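You operate a simulated robot arm through the tools that you are given. There is no shell and no other tool. Be economical: measure what you need, move in short steps, check, and stop when the job is done.

The job below is to be done with a simulated robot arm. You get a single attempt, and the scene is never put back.

TASK
Check bar 75 and rack it by the grade shown.
Fine: switch the checker on and leave it on.
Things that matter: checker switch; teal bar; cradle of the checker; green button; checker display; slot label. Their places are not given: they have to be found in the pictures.

It is judged by the outcome, as a careful person would: the job done as asked, and still so three seconds after it is handed in. It fails if anything else is knocked over, pushed out of place, dropped, spilled or broken.

THE ROBOT
A 6-joint arm with a two-finger parallel gripper, fixed in place. Base frame: the origin is at the foot of the arm, x ahead of it, y to its left, z up; the work surface is at about z = 0. Units: mm, degrees, N and s.
With the tool pointing down near the work surface it reaches from about 140 to 580 mm from the base axis. Its first joint turns from -66.0 to 66.0 degrees. Payload 2.1 kg.
The TCP is the grasp point between the finger pads, 30 mm short of the fingertips. In the tool frame z runs along the fingers and y along their closing line. The gripper opens to 94 mm. The fingers are 28 mm wide and 10 mm thick; the gripper's body (50 by 96 mm) begins 55 mm behind the TCP.
Orientation is that of the tool frame in the base frame, as a unit quaternion [w, x, y, z]. With the fingers straight down and closing along the base's y, the tool's x points along the base's -x, its y along +y and its z along -z.

THE INTERFACE
- The arm moves only by the tool arm_command. Its argument "targets" is one flat list of numbers, 7 for each row, row after row: the shift along the tool's x, y, z in mm, then the turn, a rotation vector about the tool's x, y, z in degrees, then the gripper command, from -1 (shut) to 1 (fully open), values between in proportion. In form: [tx, ty, tz, rx, ry, rz, gripper, tx, ty, tz, rx, ry, rz, gripper, ...]. A call has 1 to 8 rows; each row shifts and turns the commanded pose from where the row before left it, along the tool's axes as they then stand. A row lasts 0.2 s, in which the tool goes at most 50 mm and 8.6 degrees; a call with a longer step from one row to the next is refused whole, and so is a gripper value outside its range. Where a pose cannot be reached the arm comes as near as it can. A force on the tool above 70 N (or 10 N above the force at the start of the call, whichever is more), or a blocked arm, ends the call early, and 0.2 s more pass. The fingers move at their own pace (about 72 mm/s each) and stop on an object; they squeeze with about 44 N. The grip force told is the motor's: it shows also when the fingers shut on nothing. Time passes only in rows, and 0.2 s behind the last, so rows that do not move let the fingers close. It gives the time, the measured TCP pose, the force on the tool (base axes), the opening and the grip force at its end, in the units of the frame above (readings bear some noise).
- Cameras (640 x 400 px; columns grow to the right, rows downward): "scene" is fixed at [65.3, -378.8, 489.3]; the picture's right is [0.68, -0.73, 0.00], its down [-0.38, -0.35, -0.86] and it looks along [0.63, 0.58, -0.52] (base axes); focal length 295 px, centre (320, 200). "wrist" rides on the gripper at [-37, 0, -58] in the tool frame; the picture's right is [0.00, -1.00, 0.00], its down [0.97, 0.00, -0.24] and it looks along [0.24, 0.00, 0.97] (tool axes); focal length 218 px, centre (320, 200).
- camera(camera): a new picture of that camera. It takes no simulated time.
- locate(camera, pixels): there is no depth. For up to 12 entries [column, row, z] of the newest picture of that camera ("zoom" is the newest enlarged one), the place [x, y] in the base frame at which the ray of that pixel passes the height z, good to about 2 mm. It takes no simulated time.
- inspect(camera, box): a new picture of the part [left, top, right, bottom] of that camera's present view, enlarged. It takes no simulated time.
- close_job(): hands the job in; it is judged then, once.

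Go step by step. Measure first, check grasps and placings, and put right what went wrong. The budget is 80 turns and 46 pictures, counting those below and the enlarged ones. Unless the task says otherwise, let go and move clear before handing in, and close with one line.

The tools are called after "Emit:" as a command line: name --argument value ..., lists and objects as JSON in quotes. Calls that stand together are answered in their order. arm_command: Moves the arm, as the interface text tells. Its arguments: {"type":"object","properties":{"targets":{"type":"array","items":{"type":"number"}}},"required":["targets"]} The other tools are called the same way: camera (camera) takes a picture; locate (camera, pixels) gives the place at which the rays of pixels pass given heights; inspect (camera, box) takes an enlarged picture of a part of a camera's view; close_job () hands the job in.

At the start:

```text
clock: 0.0
ee_pos: [315.7, 36.9, 352.1]
orientation: [-0.001, 0.0, 1.0, 0.0]
ft_force: [1.2, 0.8, 0.4]
grip_width: 93.9
finger_force: 0.2
```

scene: 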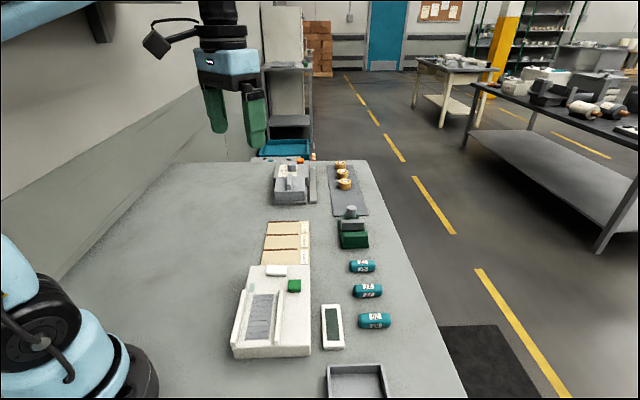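
wrist: 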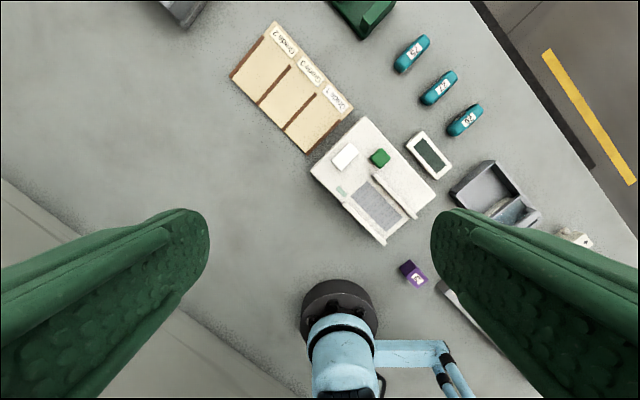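

The pictures show three teal bars at scene (362,266), (368,290), (374,320), the checker around (275,310) and the rack at (287,240). I'll zoom in to read the labels.

Emit:
inspect --camera "scene" --box '[220, 210, 400, 360]'

Emit:
inspect --camera "wrist" --box '[380, 20, 500, 150]'

Emit:
inspect --camera "wrist" --box '[220, 10, 460, 250]'

```text
2.67 times, centred on (310, 285) of scene
```

zoom: 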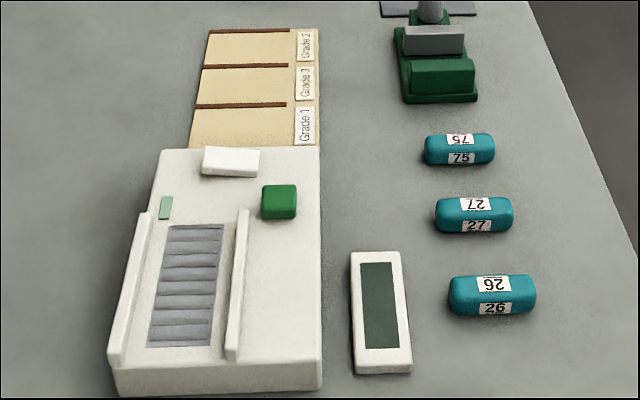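

```text
3.08 times, centred on (440, 85) of wrist
```

zoom: 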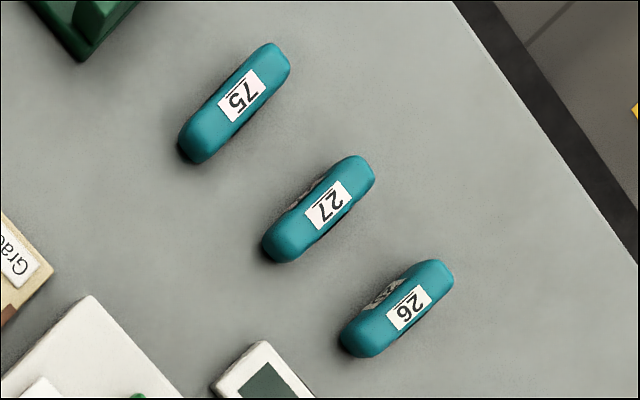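

```text
1.67 times, centred on (340, 130) of wrist
```

zoom: 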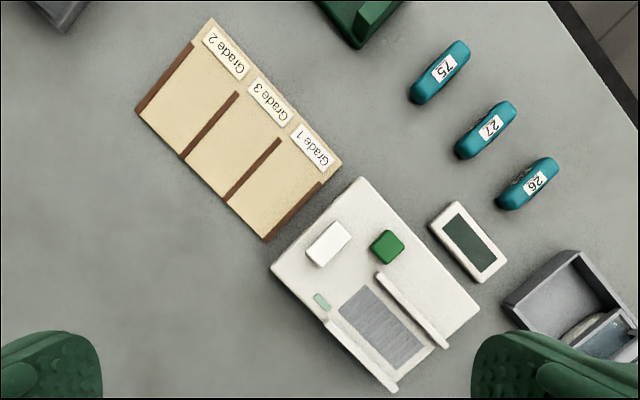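

Bar 75 is the farthest teal bar, and the slots run Grade 2, 3, 1 towards the checker. Next I'll locate the key points in both cameras.

Emit:
locate --camera "zoom" --pixels '[[418, 95, 15], [463, 50, 15], [445, 68, 30], [328, 243, 40], [387, 246, 40], [382, 325, 30], [360, 178, 30], [272, 268, 30], [213, 20, 5], [265, 240, 5], [342, 165, 5], [138, 108, 5]]'

Emit:
locate --camera "scene" --pixels '[[351, 266, 15], [374, 266, 15], [362, 264, 30], [276, 270, 40], [294, 285, 40], [264, 316, 30], [233, 348, 0], [310, 348, 0], [310, 355, 0], [310, 251, 30], [265, 264, 30], [308, 222, 5]]'

Emit:
inspect --camera "scene" --box '[225, 255, 325, 365]'

```text
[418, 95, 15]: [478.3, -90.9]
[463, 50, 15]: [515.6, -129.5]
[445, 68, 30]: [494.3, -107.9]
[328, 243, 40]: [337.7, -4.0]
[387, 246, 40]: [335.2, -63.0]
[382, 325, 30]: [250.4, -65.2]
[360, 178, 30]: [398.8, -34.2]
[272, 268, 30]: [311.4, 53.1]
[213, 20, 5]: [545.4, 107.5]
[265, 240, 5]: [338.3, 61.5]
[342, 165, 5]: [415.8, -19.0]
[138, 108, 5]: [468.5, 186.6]
```

```text
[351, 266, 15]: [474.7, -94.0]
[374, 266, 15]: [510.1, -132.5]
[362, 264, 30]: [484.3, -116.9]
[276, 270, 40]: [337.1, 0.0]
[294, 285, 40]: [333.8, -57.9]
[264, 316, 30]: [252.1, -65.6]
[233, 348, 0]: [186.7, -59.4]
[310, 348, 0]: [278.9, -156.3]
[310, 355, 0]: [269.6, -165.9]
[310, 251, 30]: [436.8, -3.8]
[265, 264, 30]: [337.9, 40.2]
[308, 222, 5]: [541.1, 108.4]
```

```text
3.64 times, centred on (275, 310) of scene
```

zoom: 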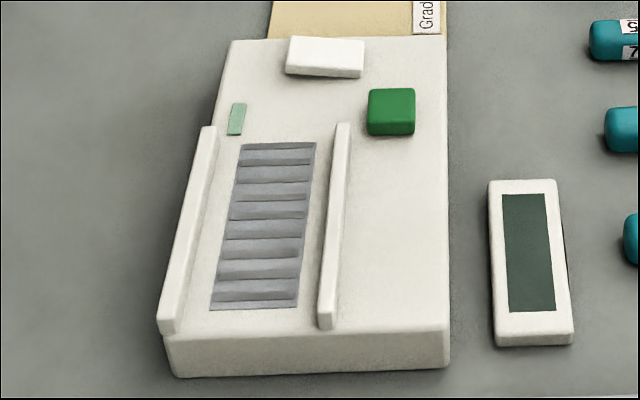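

Both views agree: bar 75 is centred near (496,-111) with its axis at about -46°, the switch is at (337,-2), the green button at (335,-61), and the cradle near (251,-65). I'll move above the checker and turn the tool about 46° for a closer look.

Emit:
arm_command --targets '[1, -31.7, 30, 0, 0, 0, 1, 1, -31.7, 30, 0, 0, 0, 1, 1, -31.7, 30, 0, 0, 7, 1, 0, 0, 0, 0, 0, 8, 1, 0, 0, 0, 0, 0, 8, 1, 0, 0, 0, 0, 0, 8, 1, 0, 0, 0, 0, 0, 8, 1, 0, 0, 0, 0, 0, 7, 1]'

Emit:
camera --camera "wrist"

```text
clock: 1.8
ee_pos: [314.2, -55.9, 262.1]
orientation: [-0.001, 0.392, 0.92, 0.0]
ft_force: [-0.1, 0.6, -0.6]
grip_width: 94.0
finger_force: 0.1
```

```text
39 pictures are left
```

wrist: 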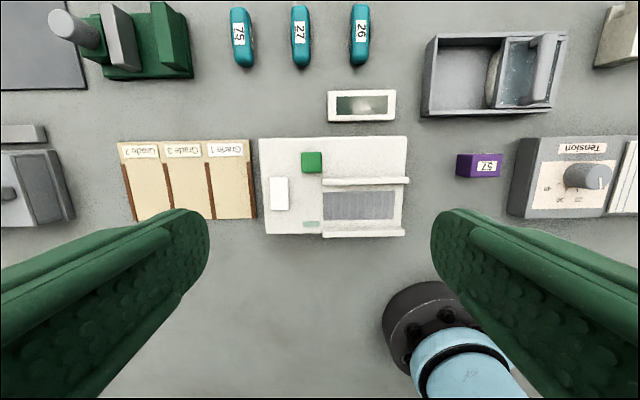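

The tool is now aligned with the checker. I'll enlarge that view.

Emit:
inspect --camera "wrist" --box '[250, 80, 420, 245]'

Emit:
locate --camera "wrist" --pixels '[[323, 180, 45], [408, 180, 45], [323, 185, 30], [404, 185, 30], [323, 234, 45], [404, 234, 45], [323, 219, 25], [323, 192, 25], [394, 219, 25], [394, 192, 25], [233, 38, 15], [245, 38, 15]]'

Emit:
locate --camera "wrist" --pixels '[[259, 139, 30], [406, 136, 30], [262, 234, 30], [279, 193, 40], [312, 162, 40], [118, 142, 5], [249, 140, 5], [256, 216, 5], [131, 220, 5], [243, 10, 15], [243, 66, 15], [210, 150, 5]]'

```text
2.42 times, centred on (335, 162) of wrist
```

zoom: 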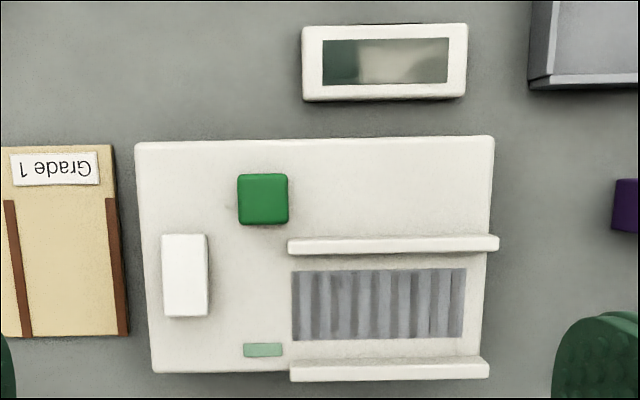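

```text
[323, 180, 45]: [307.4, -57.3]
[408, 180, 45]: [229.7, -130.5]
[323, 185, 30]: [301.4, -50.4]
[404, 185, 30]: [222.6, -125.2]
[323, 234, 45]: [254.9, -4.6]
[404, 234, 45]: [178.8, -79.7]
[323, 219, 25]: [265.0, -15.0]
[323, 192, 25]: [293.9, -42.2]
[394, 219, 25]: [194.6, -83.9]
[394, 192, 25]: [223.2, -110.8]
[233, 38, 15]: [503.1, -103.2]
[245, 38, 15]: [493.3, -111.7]
```

```text
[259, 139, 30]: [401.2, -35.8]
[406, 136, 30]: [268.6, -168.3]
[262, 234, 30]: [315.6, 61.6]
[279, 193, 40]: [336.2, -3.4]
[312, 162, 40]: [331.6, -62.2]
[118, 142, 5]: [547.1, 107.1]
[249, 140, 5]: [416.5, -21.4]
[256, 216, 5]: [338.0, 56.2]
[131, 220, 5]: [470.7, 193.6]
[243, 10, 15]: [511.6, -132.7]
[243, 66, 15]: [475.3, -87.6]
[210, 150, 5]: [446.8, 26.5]
```

I read the cradle bed as centred near (244,-63), with its ribs running across the rails. That matches the bar's present direction, so no turn is needed to lay it in. I'll check heights against the scene camera and go lower for a closer look at the switch.

Emit:
locate --camera "scene" --pixels '[[309.9, 265.5, 30], [309.9, 265.5, 40], [310.2, 345.7, 30], [310.2, 356.2, 0], [253, 294.3, 25], [273.9, 294.3, 25], [244.8, 340.2, 25], [269, 339.1, 25], [260, 317, 25], [260, 317, 35], [324, 366, 0], [294, 281, 40]]'

Emit:
arm_command --targets '[2, 20, 36, 0, 0, 0, 1, 2, 20, 36, 0, 0, 0, 1, 0, 0, 0, 0, 0, 0, 1]'

Emit:
camera --camera "wrist"

Emit:
inspect --camera "wrist" --box '[280, 120, 440, 260]'

```text
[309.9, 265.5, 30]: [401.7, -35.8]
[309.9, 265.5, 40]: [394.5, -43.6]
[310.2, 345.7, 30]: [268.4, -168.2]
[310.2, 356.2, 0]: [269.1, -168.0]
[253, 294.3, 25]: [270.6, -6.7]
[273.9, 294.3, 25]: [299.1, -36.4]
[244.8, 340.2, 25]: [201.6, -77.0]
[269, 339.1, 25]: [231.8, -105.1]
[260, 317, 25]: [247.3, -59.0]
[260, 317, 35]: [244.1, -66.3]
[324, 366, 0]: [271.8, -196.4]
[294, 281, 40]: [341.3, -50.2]
```

```text
clock: 2.6
ee_pos: [344.0, -26.8, 189.9]
orientation: [0.0, 0.39, 0.921, -0.001]
ft_force: [0.3, 0.3, -0.9]
grip_width: 94.1
finger_force: 0.1
```

```text
37 pictures are left
```

wrist: 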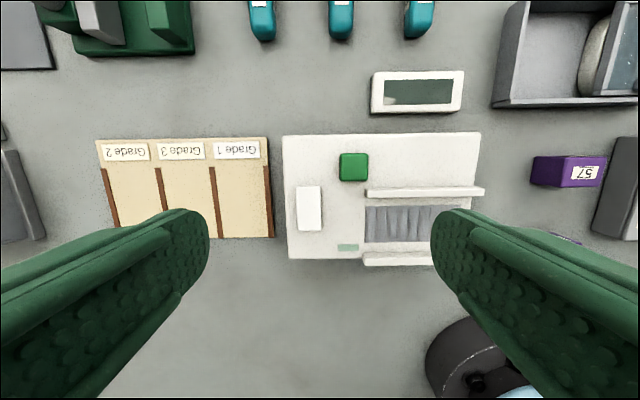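

```text
2.86 times, centred on (360, 190) of wrist
```

zoom: 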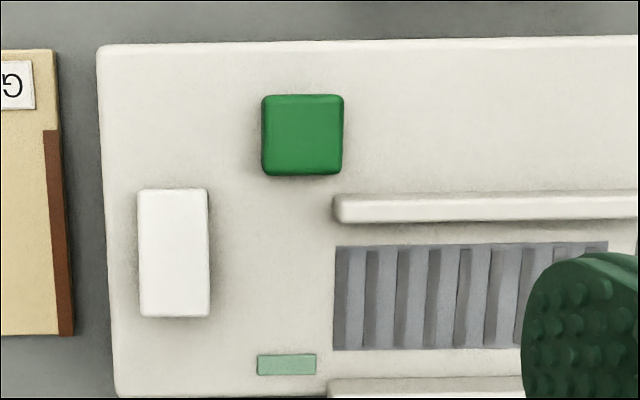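

The checker top is at z = 30 (both cameras agree). I'll enlarge the switch in the scene view to see which end is raised.

Emit:
inspect --camera "scene" --box '[255, 255, 311, 290]'

Emit:
locate --camera "wrist" --pixels '[[297, 187, 35], [321, 187, 35], [297, 231, 35], [321, 231, 35], [308, 209, 38], [353, 162, 40], [353, 153, 40], [353, 180, 40]]'

```text
11.43 times, centred on (283, 272) of scene
```

zoom: 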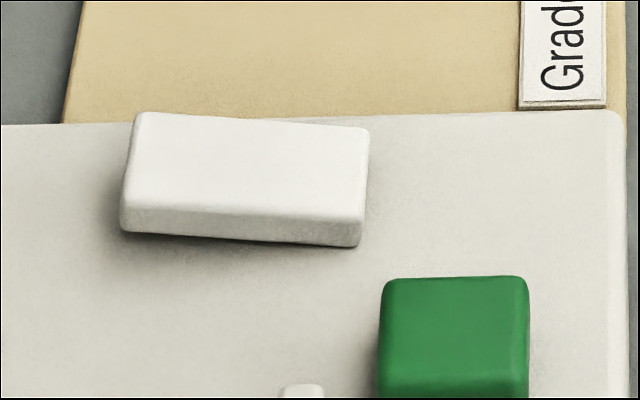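

```text
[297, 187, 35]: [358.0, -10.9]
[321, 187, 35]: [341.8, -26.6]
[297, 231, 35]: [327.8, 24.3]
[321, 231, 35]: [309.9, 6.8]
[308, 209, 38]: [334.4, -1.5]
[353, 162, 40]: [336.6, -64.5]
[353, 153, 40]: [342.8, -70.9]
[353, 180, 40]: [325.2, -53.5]
```

The switch's left end in the scene view (the +y end, away from the green button) is raised, so that is the end to press. I'll shut the fingers and hover over it.

Emit:
arm_command --targets '[15, 3.5, 0, 0, 0, 0, -1, 15, 3.5, 0, 0, 0, 0, -1, 15, 3.5, 0, 0, 0, 0, -1, 0, 0, 0, 0, 0, 0, -1, 0, 0, 32, 0, 0, 0, -1, 0, 0, 32, 0, 0, 0, -1, 0, 0, 32, 0, 0, 0, -1, 0, 0, 0, 0, 0, 0, -1]'

Emit:
camera --camera "wrist"

Emit:
inspect --camera "scene" --box '[225, 235, 345, 355]'

```text
clock: 4.4
ee_pos: [316.8, 13.0, 93.9]
orientation: [0.001, 0.391, 0.921, 0.0]
ft_force: [-0.6, -0.3, -0.4]
grip_width: 0.1
finger_force: 33.4
```

```text
34 pictures are left
```

wrist: 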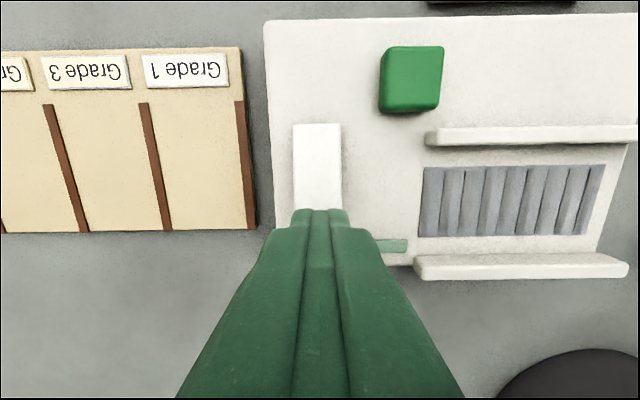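

```text
3.33 times, centred on (285, 295) of scene
```

zoom: 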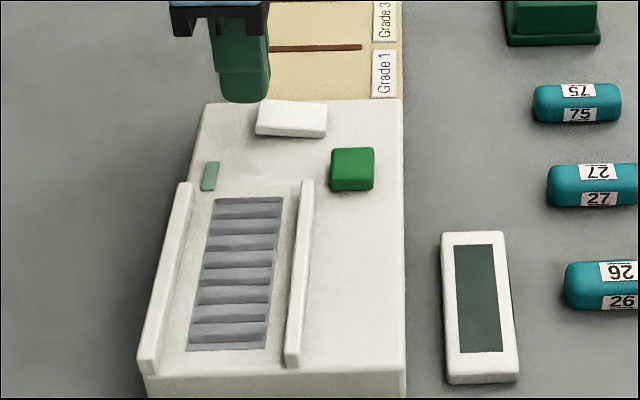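

The fingers are over the raised end with tips at about z 64. I'll trim slightly and press down in small steps.

Emit:
arm_command --targets '[-3, 2, 12, 0, 0, 0, -1, 0, 0, 6, 0, 0, 0, -1, 0, 0, 3, 0, 0, 0, -1, 0, 0, 2, 0, 0, 0, -1, 0, 0, 2, 0, 0, 0, -1, 0, 0, 2, 0, 0, 0, -1]'

Emit:
inspect --camera "scene" --box '[225, 235, 345, 355]'

```text
clock: 5.2
ee_pos: [318.4, 11.8, 75.4]
orientation: [-0.001, 0.391, 0.921, 0.0]
ft_force: [-2.8, -0.3, 19.2]
grip_width: 0.0
finger_force: 33.2
stopped in row 4: the force on the tool passed its limit (the readings are from after the stop); the commanded pose is now the measured one
```

```text
3.33 times, centred on (285, 295) of scene
```

zoom: 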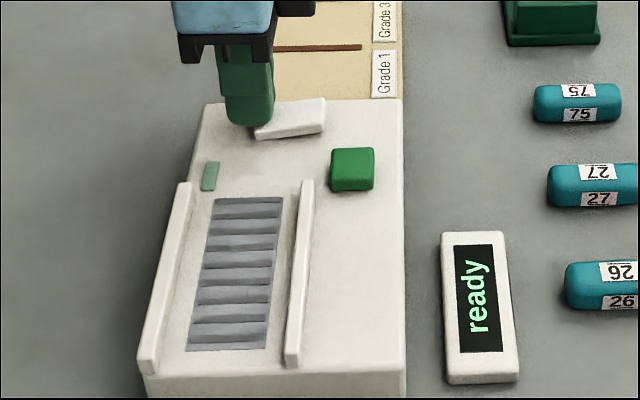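

The display now says "ready" and the rocker has flipped, so the checker is on. I'll rise and go above bar 75 with the gripper part-open.

Emit:
arm_command --targets '[0, 0, -40, 0, 0, 0, -1, 0, 0, -40, 0, 0, 0, -1, -42, 8.3, 0, 0, 0, 0, -1, -42, 8.3, 0, 0, 0, 0, -1, -42, 8.3, 0, 0, 0, 0, -0.04, -42, 8.3, 0, 0, 0, 0, -0.04, -42, 8.3, 0, 0, 0, 0, -0.04, 0, 0, 0, 0, 0, 0, -0.04]'

Emit:
camera --camera "wrist"

Emit:
camera --camera "scene"

```text
clock: 7.0
ee_pos: [493.9, -112.0, 154.9]
orientation: [-0.001, 0.39, 0.921, -0.001]
ft_force: [0.1, -0.7, 0.3]
grip_width: 45.1
finger_force: 0.1
```

```text
31 pictures are left
```

wrist: 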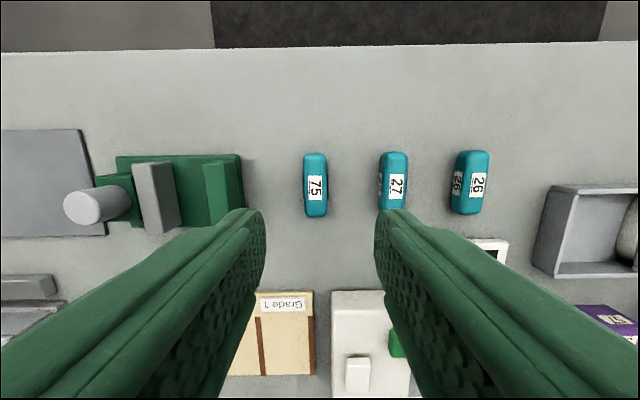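

```text
30 pictures are left
```

scene: 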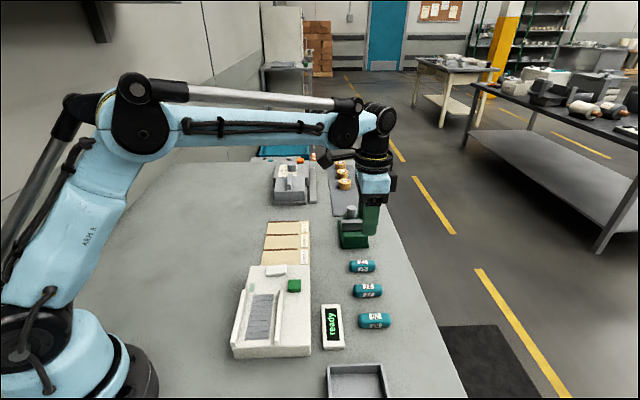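

I'm over bar 75, seen at wrist (315,185) and nearly parallel to the fingers. I'll measure its centre, angle and clearances.

Emit:
locate --camera "wrist" --pixels '[[314, 153, 15], [316, 217, 10], [304, 185, 20], [327, 185, 20], [315, 185, 20], [379, 185, 10], [243, 185, 10], [242, 155, 10], [304, 158, 20], [305, 212, 20]]'

Emit:
locate --camera "scene" --pixels '[[362, 266, 10], [362, 260, 22], [350, 267, 12], [375, 266, 12], [362, 273, 0]]'

Emit:
inspect --camera "wrist" --box '[230, 120, 420, 240]'

```text
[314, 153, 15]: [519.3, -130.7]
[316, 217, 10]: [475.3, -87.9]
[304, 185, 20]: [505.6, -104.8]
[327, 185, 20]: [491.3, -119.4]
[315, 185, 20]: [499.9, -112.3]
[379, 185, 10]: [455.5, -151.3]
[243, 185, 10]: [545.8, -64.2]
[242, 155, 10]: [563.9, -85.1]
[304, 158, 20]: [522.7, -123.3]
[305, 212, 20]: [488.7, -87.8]
```

```text
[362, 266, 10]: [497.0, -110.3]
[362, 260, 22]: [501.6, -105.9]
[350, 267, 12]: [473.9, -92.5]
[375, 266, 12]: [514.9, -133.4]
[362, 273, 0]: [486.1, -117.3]
```

```text
3.33 times, centred on (325, 180) of wrist
```

zoom: 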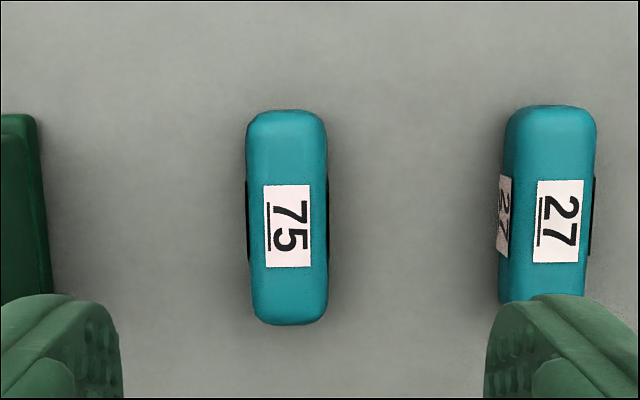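

Bar 75 is centred at about (496.5,-110), roughly 21 mm wide, with clear room on both sides. I'll descend to a tip height of about 5 mm and grip.

Emit:
arm_command --targets '[-0.5, 3.2, 40, 0, 0, 0, -0.04, 0, 0, 40, 0, 0, 0, -0.04, 0, 0, 25, 0, 0, 0, -0.04, 0, 0, 10, 0, 0, 0, -0.04, 0, 0, 4, 0, 0, 0, -0.04]'

Emit:
arm_command --targets '[0, 0, 0, 0, 0, 0, -1, 0, 0, 0, 0, 0, 0, -1, 0, 0, 0, 0, 0, 0, -1]'

Emit:
camera --camera "wrist"

```text
clock: 8.2
ee_pos: [496.8, -107.8, 34.5]
orientation: [-0.001, 0.391, 0.92, -0.001]
ft_force: [0.2, 0.0, 0.1]
grip_width: 45.2
finger_force: 0.0
```

```text
clock: 9.1
ee_pos: [496.1, -107.6, 34.5]
orientation: [-0.001, 0.391, 0.92, -0.001]
ft_force: [-0.2, 0.0, 0.5]
grip_width: 20.9
finger_force: 43.5
```

```text
28 pictures are left
```

wrist: 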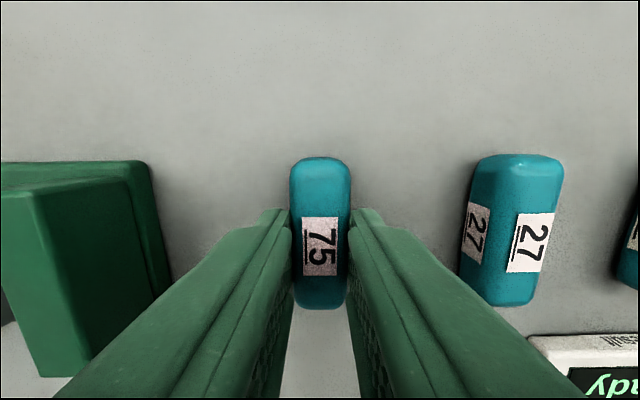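

The grip is good (20.9 mm, 43.5 N). I'll lift, carry the bar over the cradle, and then turn it to lie along the rails, since the gap between them of about 63 mm is too close to the bar's length.

Emit:
arm_command --targets '[0, 0, -20, 0, 0, 0, -1, 0, 0, -45, 0, 0, 0, -1, 0, 0, -45, 0, 0, 0, -1]'

Emit:
arm_command --targets '[34.4, -24.8, 0, 0, 0, 0, -1, 34.4, -24.8, 0, 0, 0, 0, -1, 34.4, -24.8, 0, 0, 0, 0, -1, 34.4, -24.8, 0, 0, 0, 0, -1, 34.4, -24.8, 0, 0, 0, 0, -1, 34.4, -24.8, 0, 0, 0, 0, -1, 0, 0, 0, 0, 0, -7, -1, 0, 0, 0, 0, 0, -7, -1]'

Emit:
arm_command --targets '[0, 0, 0, 0, 0, -8, -1, 0, 0, 0, 0, 0, -8, -1, 0, 0, 0, 0, 0, -8, -1, 0, 0, 0, 0, 0, -8, -1, 0, 0, 0, 0, 0, -8, -1, 0, 0, 0, 0, 0, -8, -1, 0, 0, 0, 0, 0, -8, -1, 0, 0, 0, 0, 0, -8, -1]'

Emit:
arm_command --targets '[0, 0, 0, 0, 0, -6, -1, 0, 0, 0, 0, 0, -6, -1, 0, 0, 0, 0, 0, 0, -1]'

Emit:
camera --camera "wrist"

Emit:
camera --camera "scene"

```text
clock: 9.8
ee_pos: [496.0, -104.4, 148.6]
orientation: [-0.001, 0.391, 0.92, 0.0]
ft_force: [0.6, -0.5, 0.1]
grip_width: 20.9
finger_force: 43.6
```

```text
clock: 11.7
ee_pos: [246.5, -60.2, 146.6]
orientation: [-0.002, 0.274, 0.962, -0.001]
ft_force: [0.6, 0.3, -0.5]
grip_width: 20.6
finger_force: 44.0
```

```text
clock: 13.4
ee_pos: [247.0, -61.6, 146.4]
orientation: [-0.001, -0.277, 0.961, 0.0]
ft_force: [0.4, 0.4, 0.0]
grip_width: 20.3
finger_force: 43.4
```

```text
clock: 14.2
ee_pos: [248.0, -61.1, 145.7]
orientation: [-0.002, -0.375, 0.927, 0.0]
ft_force: [-0.2, -0.1, -0.8]
grip_width: 20.5
finger_force: 44.3
```

```text
27 pictures are left
```

wrist: 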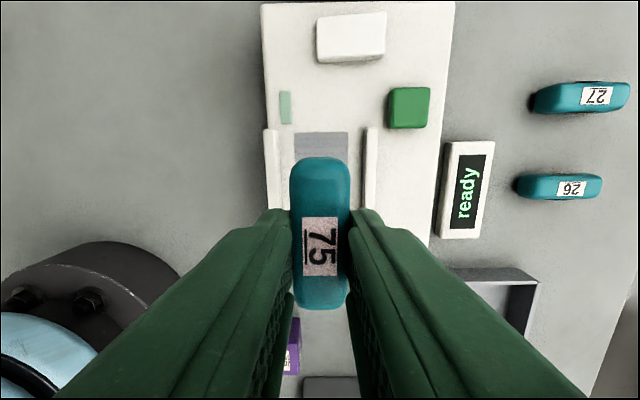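

```text
26 pictures are left
```

scene: 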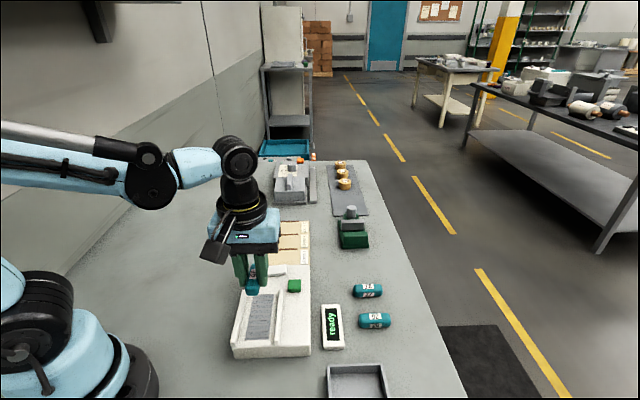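

The bar is lined up along the rails and centred on the bed (bar column 320, bed centre 321). I'll lower it, with the last part in small steps.

Emit:
arm_command --targets '[0, 0, 35, 0, 0, 0, -1, 0, 0, 30, 0, 0, 0, -1, 0, 0, 8, 0, 0, 0, -1, 0, 0, 3, 0, 0, 0, -1, 0, 0, 0, 0, 0, 0, -1]'

Emit:
camera --camera "wrist"

Emit:
inspect --camera "scene" --box '[220, 235, 350, 360]'

```text
clock: 15.4
ee_pos: [245.9, -62.0, 70.1]
orientation: [-0.001, -0.374, 0.927, 0.001]
ft_force: [0.0, 0.3, -0.3]
grip_width: 20.5
finger_force: 44.3
```

```text
25 pictures are left
```

wrist: 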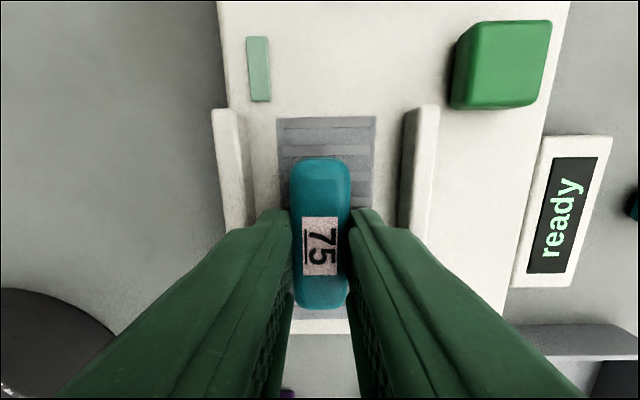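

```text
3.20 times, centred on (285, 298) of scene
```

zoom: 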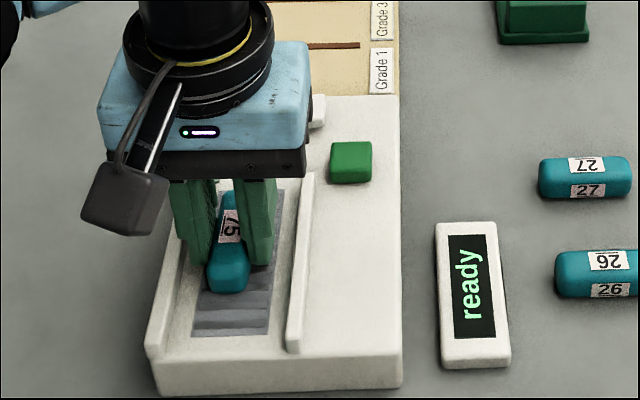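

The bar is just above the bed, about 2 mm left of centre. I'll trim and lower until it touches.

Emit:
arm_command --targets '[0, -2, 1.5, 0, 0, 0, -1, 0, 0, 1.5, 0, 0, 0, -1, 0, 0, 1.2, 0, 0, 0, -1, 0, 0, 1, 0, 0, 0, -1]'

```text
clock: 16.4
ee_pos: [246.9, -62.5, 64.8]
orientation: [-0.003, -0.375, 0.927, 0.002]
ft_force: [-1.9, 0.4, 19.9]
grip_width: 20.3
finger_force: 44.0
stopped in row 4: the force on the tool passed its limit (the readings are from after the stop); the commanded pose is now the measured one
```

Contact came at z 64.8, so the bar is seated on the bed. I'll open a little and rise.

Emit:
arm_command --targets '[0, 0, 0, 0, 0, 0, -0.3, 0, 0, 0, 0, 0, 0, -0.3, 0, 0, -15, 0, 0, 0, -0.3, 0, 0, -35, 0, 0, 0, -0.3, 0, 0, -35, 0, 0, 0, -0.3, 0, 0, 0, 0, 0, 0, -0.3]'

Emit:
camera --camera "wrist"

Emit:
inspect --camera "scene" --box '[220, 235, 350, 360]'

```text
clock: 17.8
ee_pos: [245.2, -61.7, 151.0]
orientation: [-0.004, -0.374, 0.927, 0.002]
ft_force: [0.0, 0.2, 0.5]
grip_width: 32.7
finger_force: 0.1
```

```text
23 pictures are left
```

wrist: 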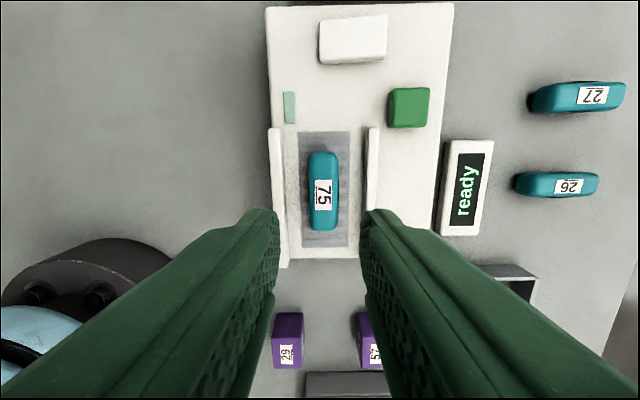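

```text
3.20 times, centred on (285, 298) of scene
```

zoom: 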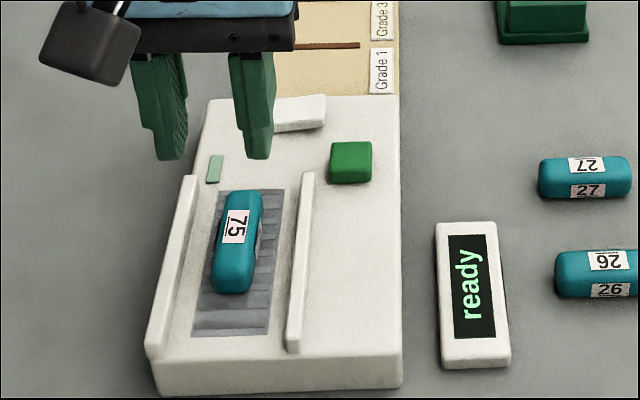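

Bar 75 lies settled between the rails. Next I'll shut the fingers and hover over the green button.

Emit:
arm_command --targets '[-22.2, -20.6, 0, 0, 0, 0, -1, -22.2, -20.6, 0, 0, 0, 0, -1, -22.2, -20.6, 0, 0, 0, 0, -1, 0, 0, 30, 0, 0, 0, -1, 0, 0, 30, 0, 0, 0, -1, 0, 0, 0, 0, 0, 0, -1]'

Emit:
camera --camera "wrist"

```text
clock: 19.2
ee_pos: [337.2, -57.9, 89.7]
orientation: [-0.002, -0.375, 0.927, 0.002]
ft_force: [0.0, 0.6, -0.2]
grip_width: 0.0
finger_force: 32.8
```

```text
21 pictures are left
```

wrist: 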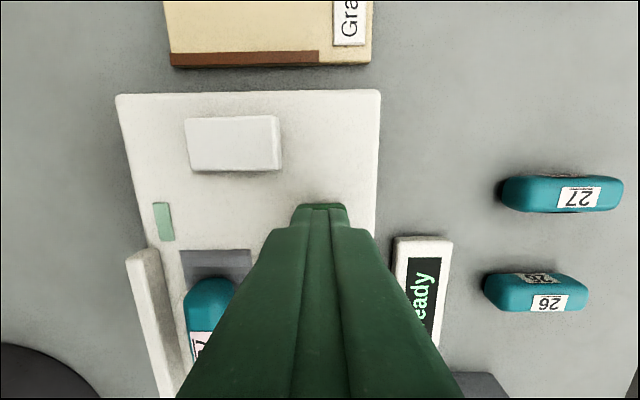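

Only a sliver of the button shows at (324,206), so the fingers are right above it. I'll press down in small steps.

Emit:
arm_command --targets '[0, 0, 9, 0, 0, 0, -1, 0, 0, 3, 0, 0, 0, -1, 0, 0, 2, 0, 0, 0, -1, 0, 0, 2, 0, 0, 0, -1, 0, 0, 2, 0, 0, 0, -1, 0, 0, 2, 0, 0, 0, -1]'

Emit:
inspect --camera "scene" --box '[220, 235, 350, 360]'

```text
clock: 20.6
ee_pos: [338.2, -60.0, 70.6]
orientation: [-0.003, -0.376, 0.927, 0.003]
ft_force: [-2.7, 7.1, 20.0]
grip_width: 0.0
finger_force: 33.7
```

```text
3.20 times, centred on (285, 298) of scene
```

zoom: 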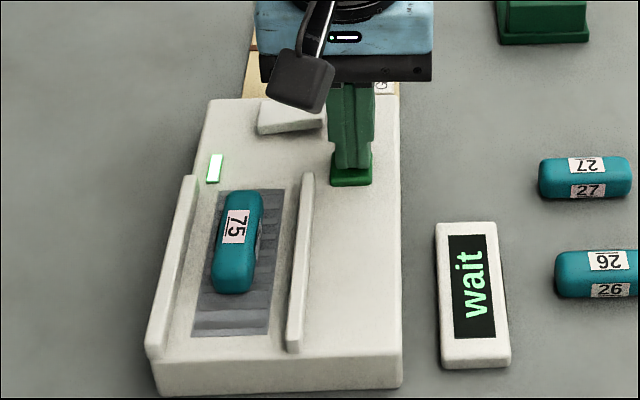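

The display reads "wait" and the lamp is lit, so the button took the press. I'll rise, wait and read the result.

Emit:
arm_command --targets '[0, 0, -10, 0, 0, 0, -1, 0, 0, -35, 0, 0, 0, -1, 0, 0, -35, 0, 0, 0, -1, 0, 0, 0, 0, 0, 0, -1, 0, 0, 0, 0, 0, 0, -1, 0, 0, 0, 0, 0, 0, -1, 0, 0, 0, 0, 0, 0, -1, 0, 0, 0, 0, 0, 0, -1]'

Emit:
inspect --camera "scene" --box '[220, 235, 350, 360]'

```text
clock: 22.4
ee_pos: [337.8, -59.3, 148.8]
orientation: [-0.003, -0.374, 0.927, 0.002]
ft_force: [-0.1, 0.2, 0.4]
grip_width: 0.2
finger_force: 33.2
```

```text
3.20 times, centred on (285, 298) of scene
```

zoom: 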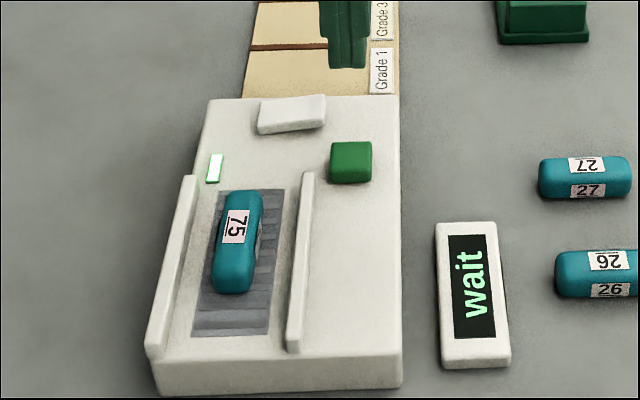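

It still reads "wait", so I'll use the time to go back above the bar.

Emit:
arm_command --targets '[22.6, 20.5, 0, 0, 0, 0, -1, 22.6, 20.5, 0, 0, 0, 0, -0.3, 22.6, 20.5, 0, 0, 0, 0, -0.3, 0, 0, 0, 0, 0, 0, -0.3, 0, 0, 0, 0, 0, 0, -0.3, 0, 0, 0, 0, 0, 0, -0.3, 0, 0, 0, 0, 0, 0, -0.3, 0, 0, 0, 0, 0, 0, -0.3]'

Emit:
camera --camera "wrist"

```text
clock: 24.2
ee_pos: [248.2, -62.0, 150.1]
orientation: [-0.003, -0.374, 0.927, 0.003]
ft_force: [0.1, -0.2, -0.2]
grip_width: 32.8
finger_force: 0.1
```

```text
18 pictures are left
```

wrist: 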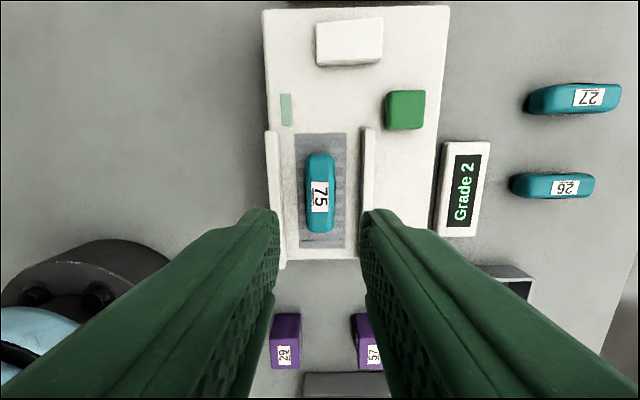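

The display reads "Grade 2"; I'll confirm that with a zoom. The bar is centred under the gripper, so I'll go down and grip it.

Emit:
inspect --camera "wrist" --box '[430, 130, 500, 245]'

Emit:
arm_command --targets '[0, 0, 40, 0, 0, 0, -0.3, 0, 0, 30, 0, 0, 0, -0.3, 0, 0, 9, 0, 0, 0, -0.3, 0, 0, 4, 0, 0, 0, -0.3, 0, 0, 0, 0, 0, 0, -1, 0, 0, 0, 0, 0, 0, -1, 0, 0, 0, 0, 0, 0, -1]'

Emit:
camera --camera "wrist"

```text
3.48 times, centred on (465, 188) of wrist
```

zoom: 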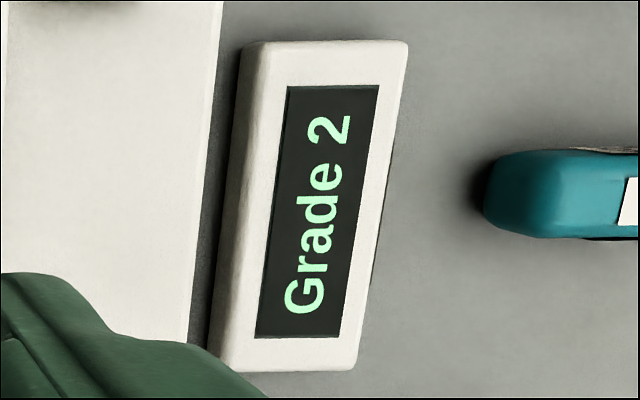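

```text
clock: 25.8
ee_pos: [246.3, -64.7, 67.7]
orientation: [-0.002, -0.375, 0.927, 0.003]
ft_force: [0.5, 0.3, -0.9]
grip_width: 20.6
finger_force: 43.7
```

```text
16 pictures are left
```

wrist: 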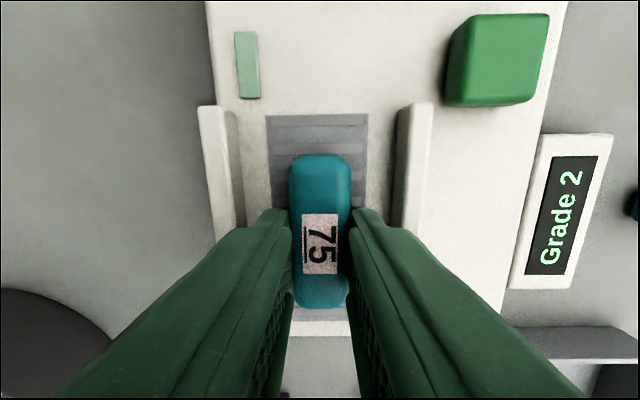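

Grade 2 is confirmed and the bar is gripped again (20.6 mm). I'll lift, turn back 90° and carry it to above the Grade 2 slot.

Emit:
arm_command --targets '[0, 0, -20, 0, 0, 0, -1, 0, 0, -35, 0, 0, 0, -1, 0, 0, -35, 0, 0, 0, -1, 0, 0, 0, 0, 0, 6, -1, 0, 0, 0, 0, 0, 8, -1, 0, 0, 0, 0, 0, 8, -1, 0, 0, 0, 0, 0, 8, -1, 0, 0, 0, 0, 0, 8, -1]'

Emit:
arm_command --targets '[0, 0, 0, 0, 0, 8, -1, 0, 0, 0, 0, 0, 8, -1, 0, 0, 0, 0, 0, 8, -1, 0, 0, 0, 0, 0, 8, -1, 0, 0, 0, 0, 0, 8, -1, 0, 0, 0, 0, 0, 8, -1, 0, 0, 0, 0, 0, 4, -1, 0, 0, 0, 0, 0, 0, -1]'

Emit:
arm_command --targets '[-2.3, 43.8, 0, 0, 0, 0, -1, -2.3, 43.8, 0, 0, 0, 0, -1, -2.3, 43.8, 0, 0, 0, 0, -1, -2.3, 43.8, 0, 0, 0, 0, -1, -2.3, 43.8, 0, 0, 0, 0, -1, -2.3, 43.8, 0, 0, 0, 0, -1, -2.3, 43.8, 0, 0, 0, 0, -1, 0, 0, 0, 0, 0, 0, -1]'

Emit:
camera --camera "wrist"

Emit:
camera --camera "scene"

```text
clock: 27.6
ee_pos: [248.9, -64.4, 157.4]
orientation: [-0.004, -0.051, 0.999, 0.002]
ft_force: [-0.3, -0.3, 0.3]
grip_width: 20.6
finger_force: 44.2
```

```text
clock: 29.4
ee_pos: [248.6, -64.9, 158.4]
orientation: [-0.003, 0.392, 0.92, -0.001]
ft_force: [0.4, 0.0, -0.8]
grip_width: 20.7
finger_force: 44.1
```

```text
clock: 31.2
ee_pos: [480.0, 136.7, 159.0]
orientation: [-0.004, 0.391, 0.92, 0.0]
ft_force: [0.0, 0.5, -0.1]
grip_width: 20.9
finger_force: 43.7
```

```text
15 pictures are left
```

wrist: 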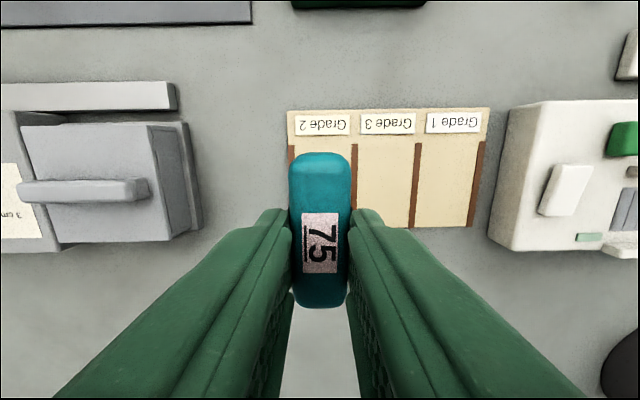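

```text
14 pictures are left
```

scene: 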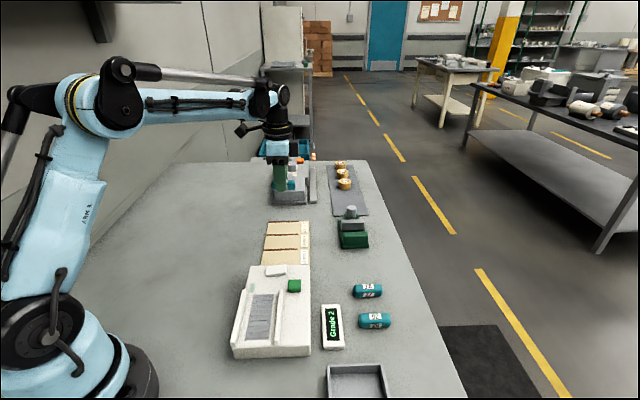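

I'm over the Grade 2 slot; its dividers start at about (290,147) and (355,145). I'll measure the slot centreline and extent.

Emit:
locate --camera "wrist" --pixels '[[288, 110, 5], [490, 108, 5], [475, 227, 5], [290, 147, 10], [355, 145, 10], [418, 145, 10], [412, 226, 10], [485, 144, 10], [472, 226, 10], [295, 134, 8], [346, 134, 8]]'

Emit:
inspect --camera "scene" --box '[250, 205, 330, 275]'

Emit:
locate --camera "scene" --pixels '[[309.5, 265, 5], [308, 222, 5], [269, 222, 5], [269, 222, 0], [300, 222, 10]]'

```text
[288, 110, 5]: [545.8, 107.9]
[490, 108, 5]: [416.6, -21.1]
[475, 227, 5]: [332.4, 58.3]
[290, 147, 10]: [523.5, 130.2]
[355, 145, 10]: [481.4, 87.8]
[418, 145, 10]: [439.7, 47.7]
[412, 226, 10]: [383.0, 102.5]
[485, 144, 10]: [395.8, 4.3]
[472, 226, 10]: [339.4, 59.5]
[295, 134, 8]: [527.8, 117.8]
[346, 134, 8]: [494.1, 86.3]
```

```text
5.71 times, centred on (290, 240) of scene
```

zoom: 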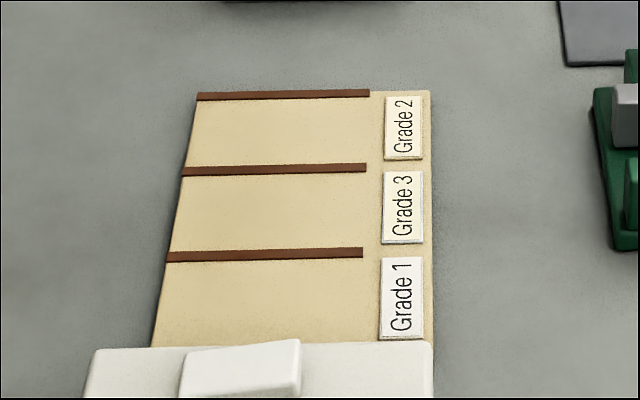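

```text
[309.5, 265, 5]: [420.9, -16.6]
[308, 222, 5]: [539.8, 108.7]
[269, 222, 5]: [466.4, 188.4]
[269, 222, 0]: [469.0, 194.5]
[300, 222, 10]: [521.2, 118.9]
```

The slot centre comes out at about (474.6,137), with the dividers about 60 mm apart. I'll trim a few mm and lower to just above the floor.

Emit:
arm_command --targets '[5, -2.2, 40, 0, 0, 0, -1, 0, 0, 40, 0, 0, 0, -1, 0, 0, 25, 0, 0, 0, -1, 0, 0, 5, 0, 0, 0, -1, 0, 0, 0, 0, 0, 0, -1]'

Emit:
camera --camera "wrist"

Emit:
inspect --camera "scene" --box '[250, 195, 330, 265]'

```text
clock: 32.4
ee_pos: [472.7, 137.5, 49.3]
orientation: [-0.004, 0.392, 0.92, 0.0]
ft_force: [-0.4, 0.2, 0.1]
grip_width: 21.0
finger_force: 44.3
```

```text
12 pictures are left
```

wrist: 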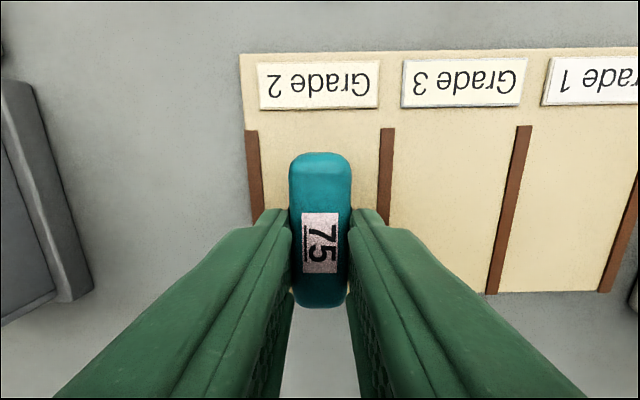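

```text
5.71 times, centred on (290, 230) of scene
```

zoom: 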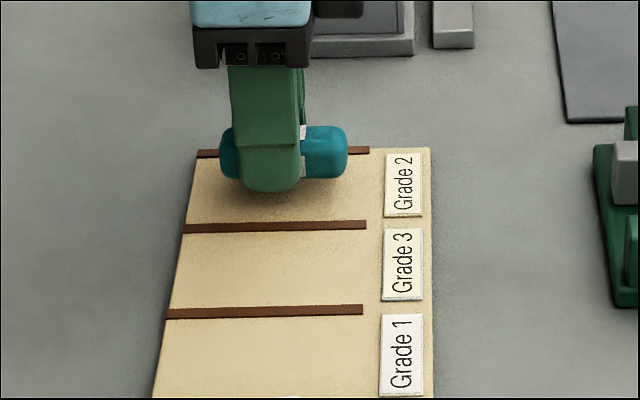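

The bar is centred between the dividers (inner edges near columns 262 and 380) and fits within the slot's length. I'll lower it to contact.

Emit:
arm_command --targets '[0, 0, 3, 0, 0, 0, -1, 0, 0, 2, 0, 0, 0, -1, 0, 0, 1.5, 0, 0, 0, -1, 0, 0, 1.2, 0, 0, 0, -1, 0, 0, 1, 0, 0, 0, -1, 0, 0, 1, 0, 0, 0, -1, 0, 0, 1, 0, 0, 0, -1]'

```text
clock: 34.0
ee_pos: [474.8, 139.3, 36.4]
orientation: [-0.005, 0.39, 0.921, -0.001]
ft_force: [-10.8, -5.5, 44.3]
grip_width: 20.7
finger_force: 43.9
```

It's in firm contact with the slot floor at 44 N. I'll ease off 1.5 mm, open just enough to clear the dividers, and rise.

Emit:
arm_command --targets '[0, 0, -1.5, 0, 0, 0, -1, 0, 0, 0, 0, 0, 0, -0.42, 0, 0, 0, 0, 0, 0, -0.42, 0, 0, -10, 0, 0, 0, -0.42, 0, 0, -35, 0, 0, 0, -0.42, 0, 0, -40, 0, 0, 0, -0.42, 0, 0, -40, 0, 0, 0, -0.42, 0, 0, 0, 0, 0, 0, -0.42]'

Emit:
camera --camera "wrist"

Emit:
inspect --camera "scene" --box '[220, 205, 400, 360]'

```text
clock: 35.8
ee_pos: [478.7, 141.4, 162.4]
orientation: [-0.004, 0.39, 0.921, 0.0]
ft_force: [-0.3, -0.1, 0.3]
grip_width: 27.4
finger_force: 0.1
```

```text
10 pictures are left
```

wrist: 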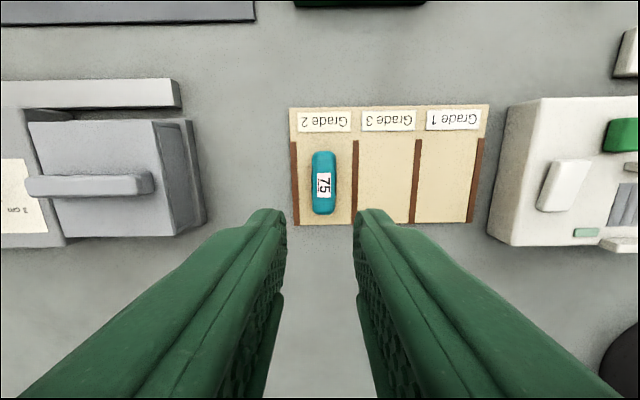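

```text
2.58 times, centred on (310, 282) of scene
```

zoom: 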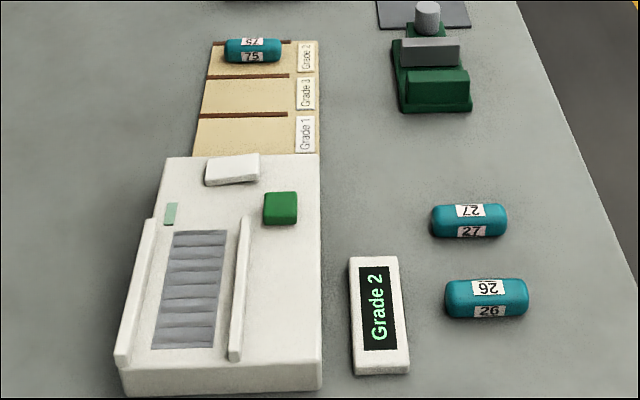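

Bar 75 is lying flat in the Grade 2 slot at wrist (322,183). The checker is still on and shows "Grade 2", nothing else has moved, and the arm is clear, so I'm handing it in.

Emit:
close_job

```text
The job is handed in.
```

Bar 75 was checked as Grade 2 and now lies in the Grade 2 slot, with the checker left on and nothing else disturbed.
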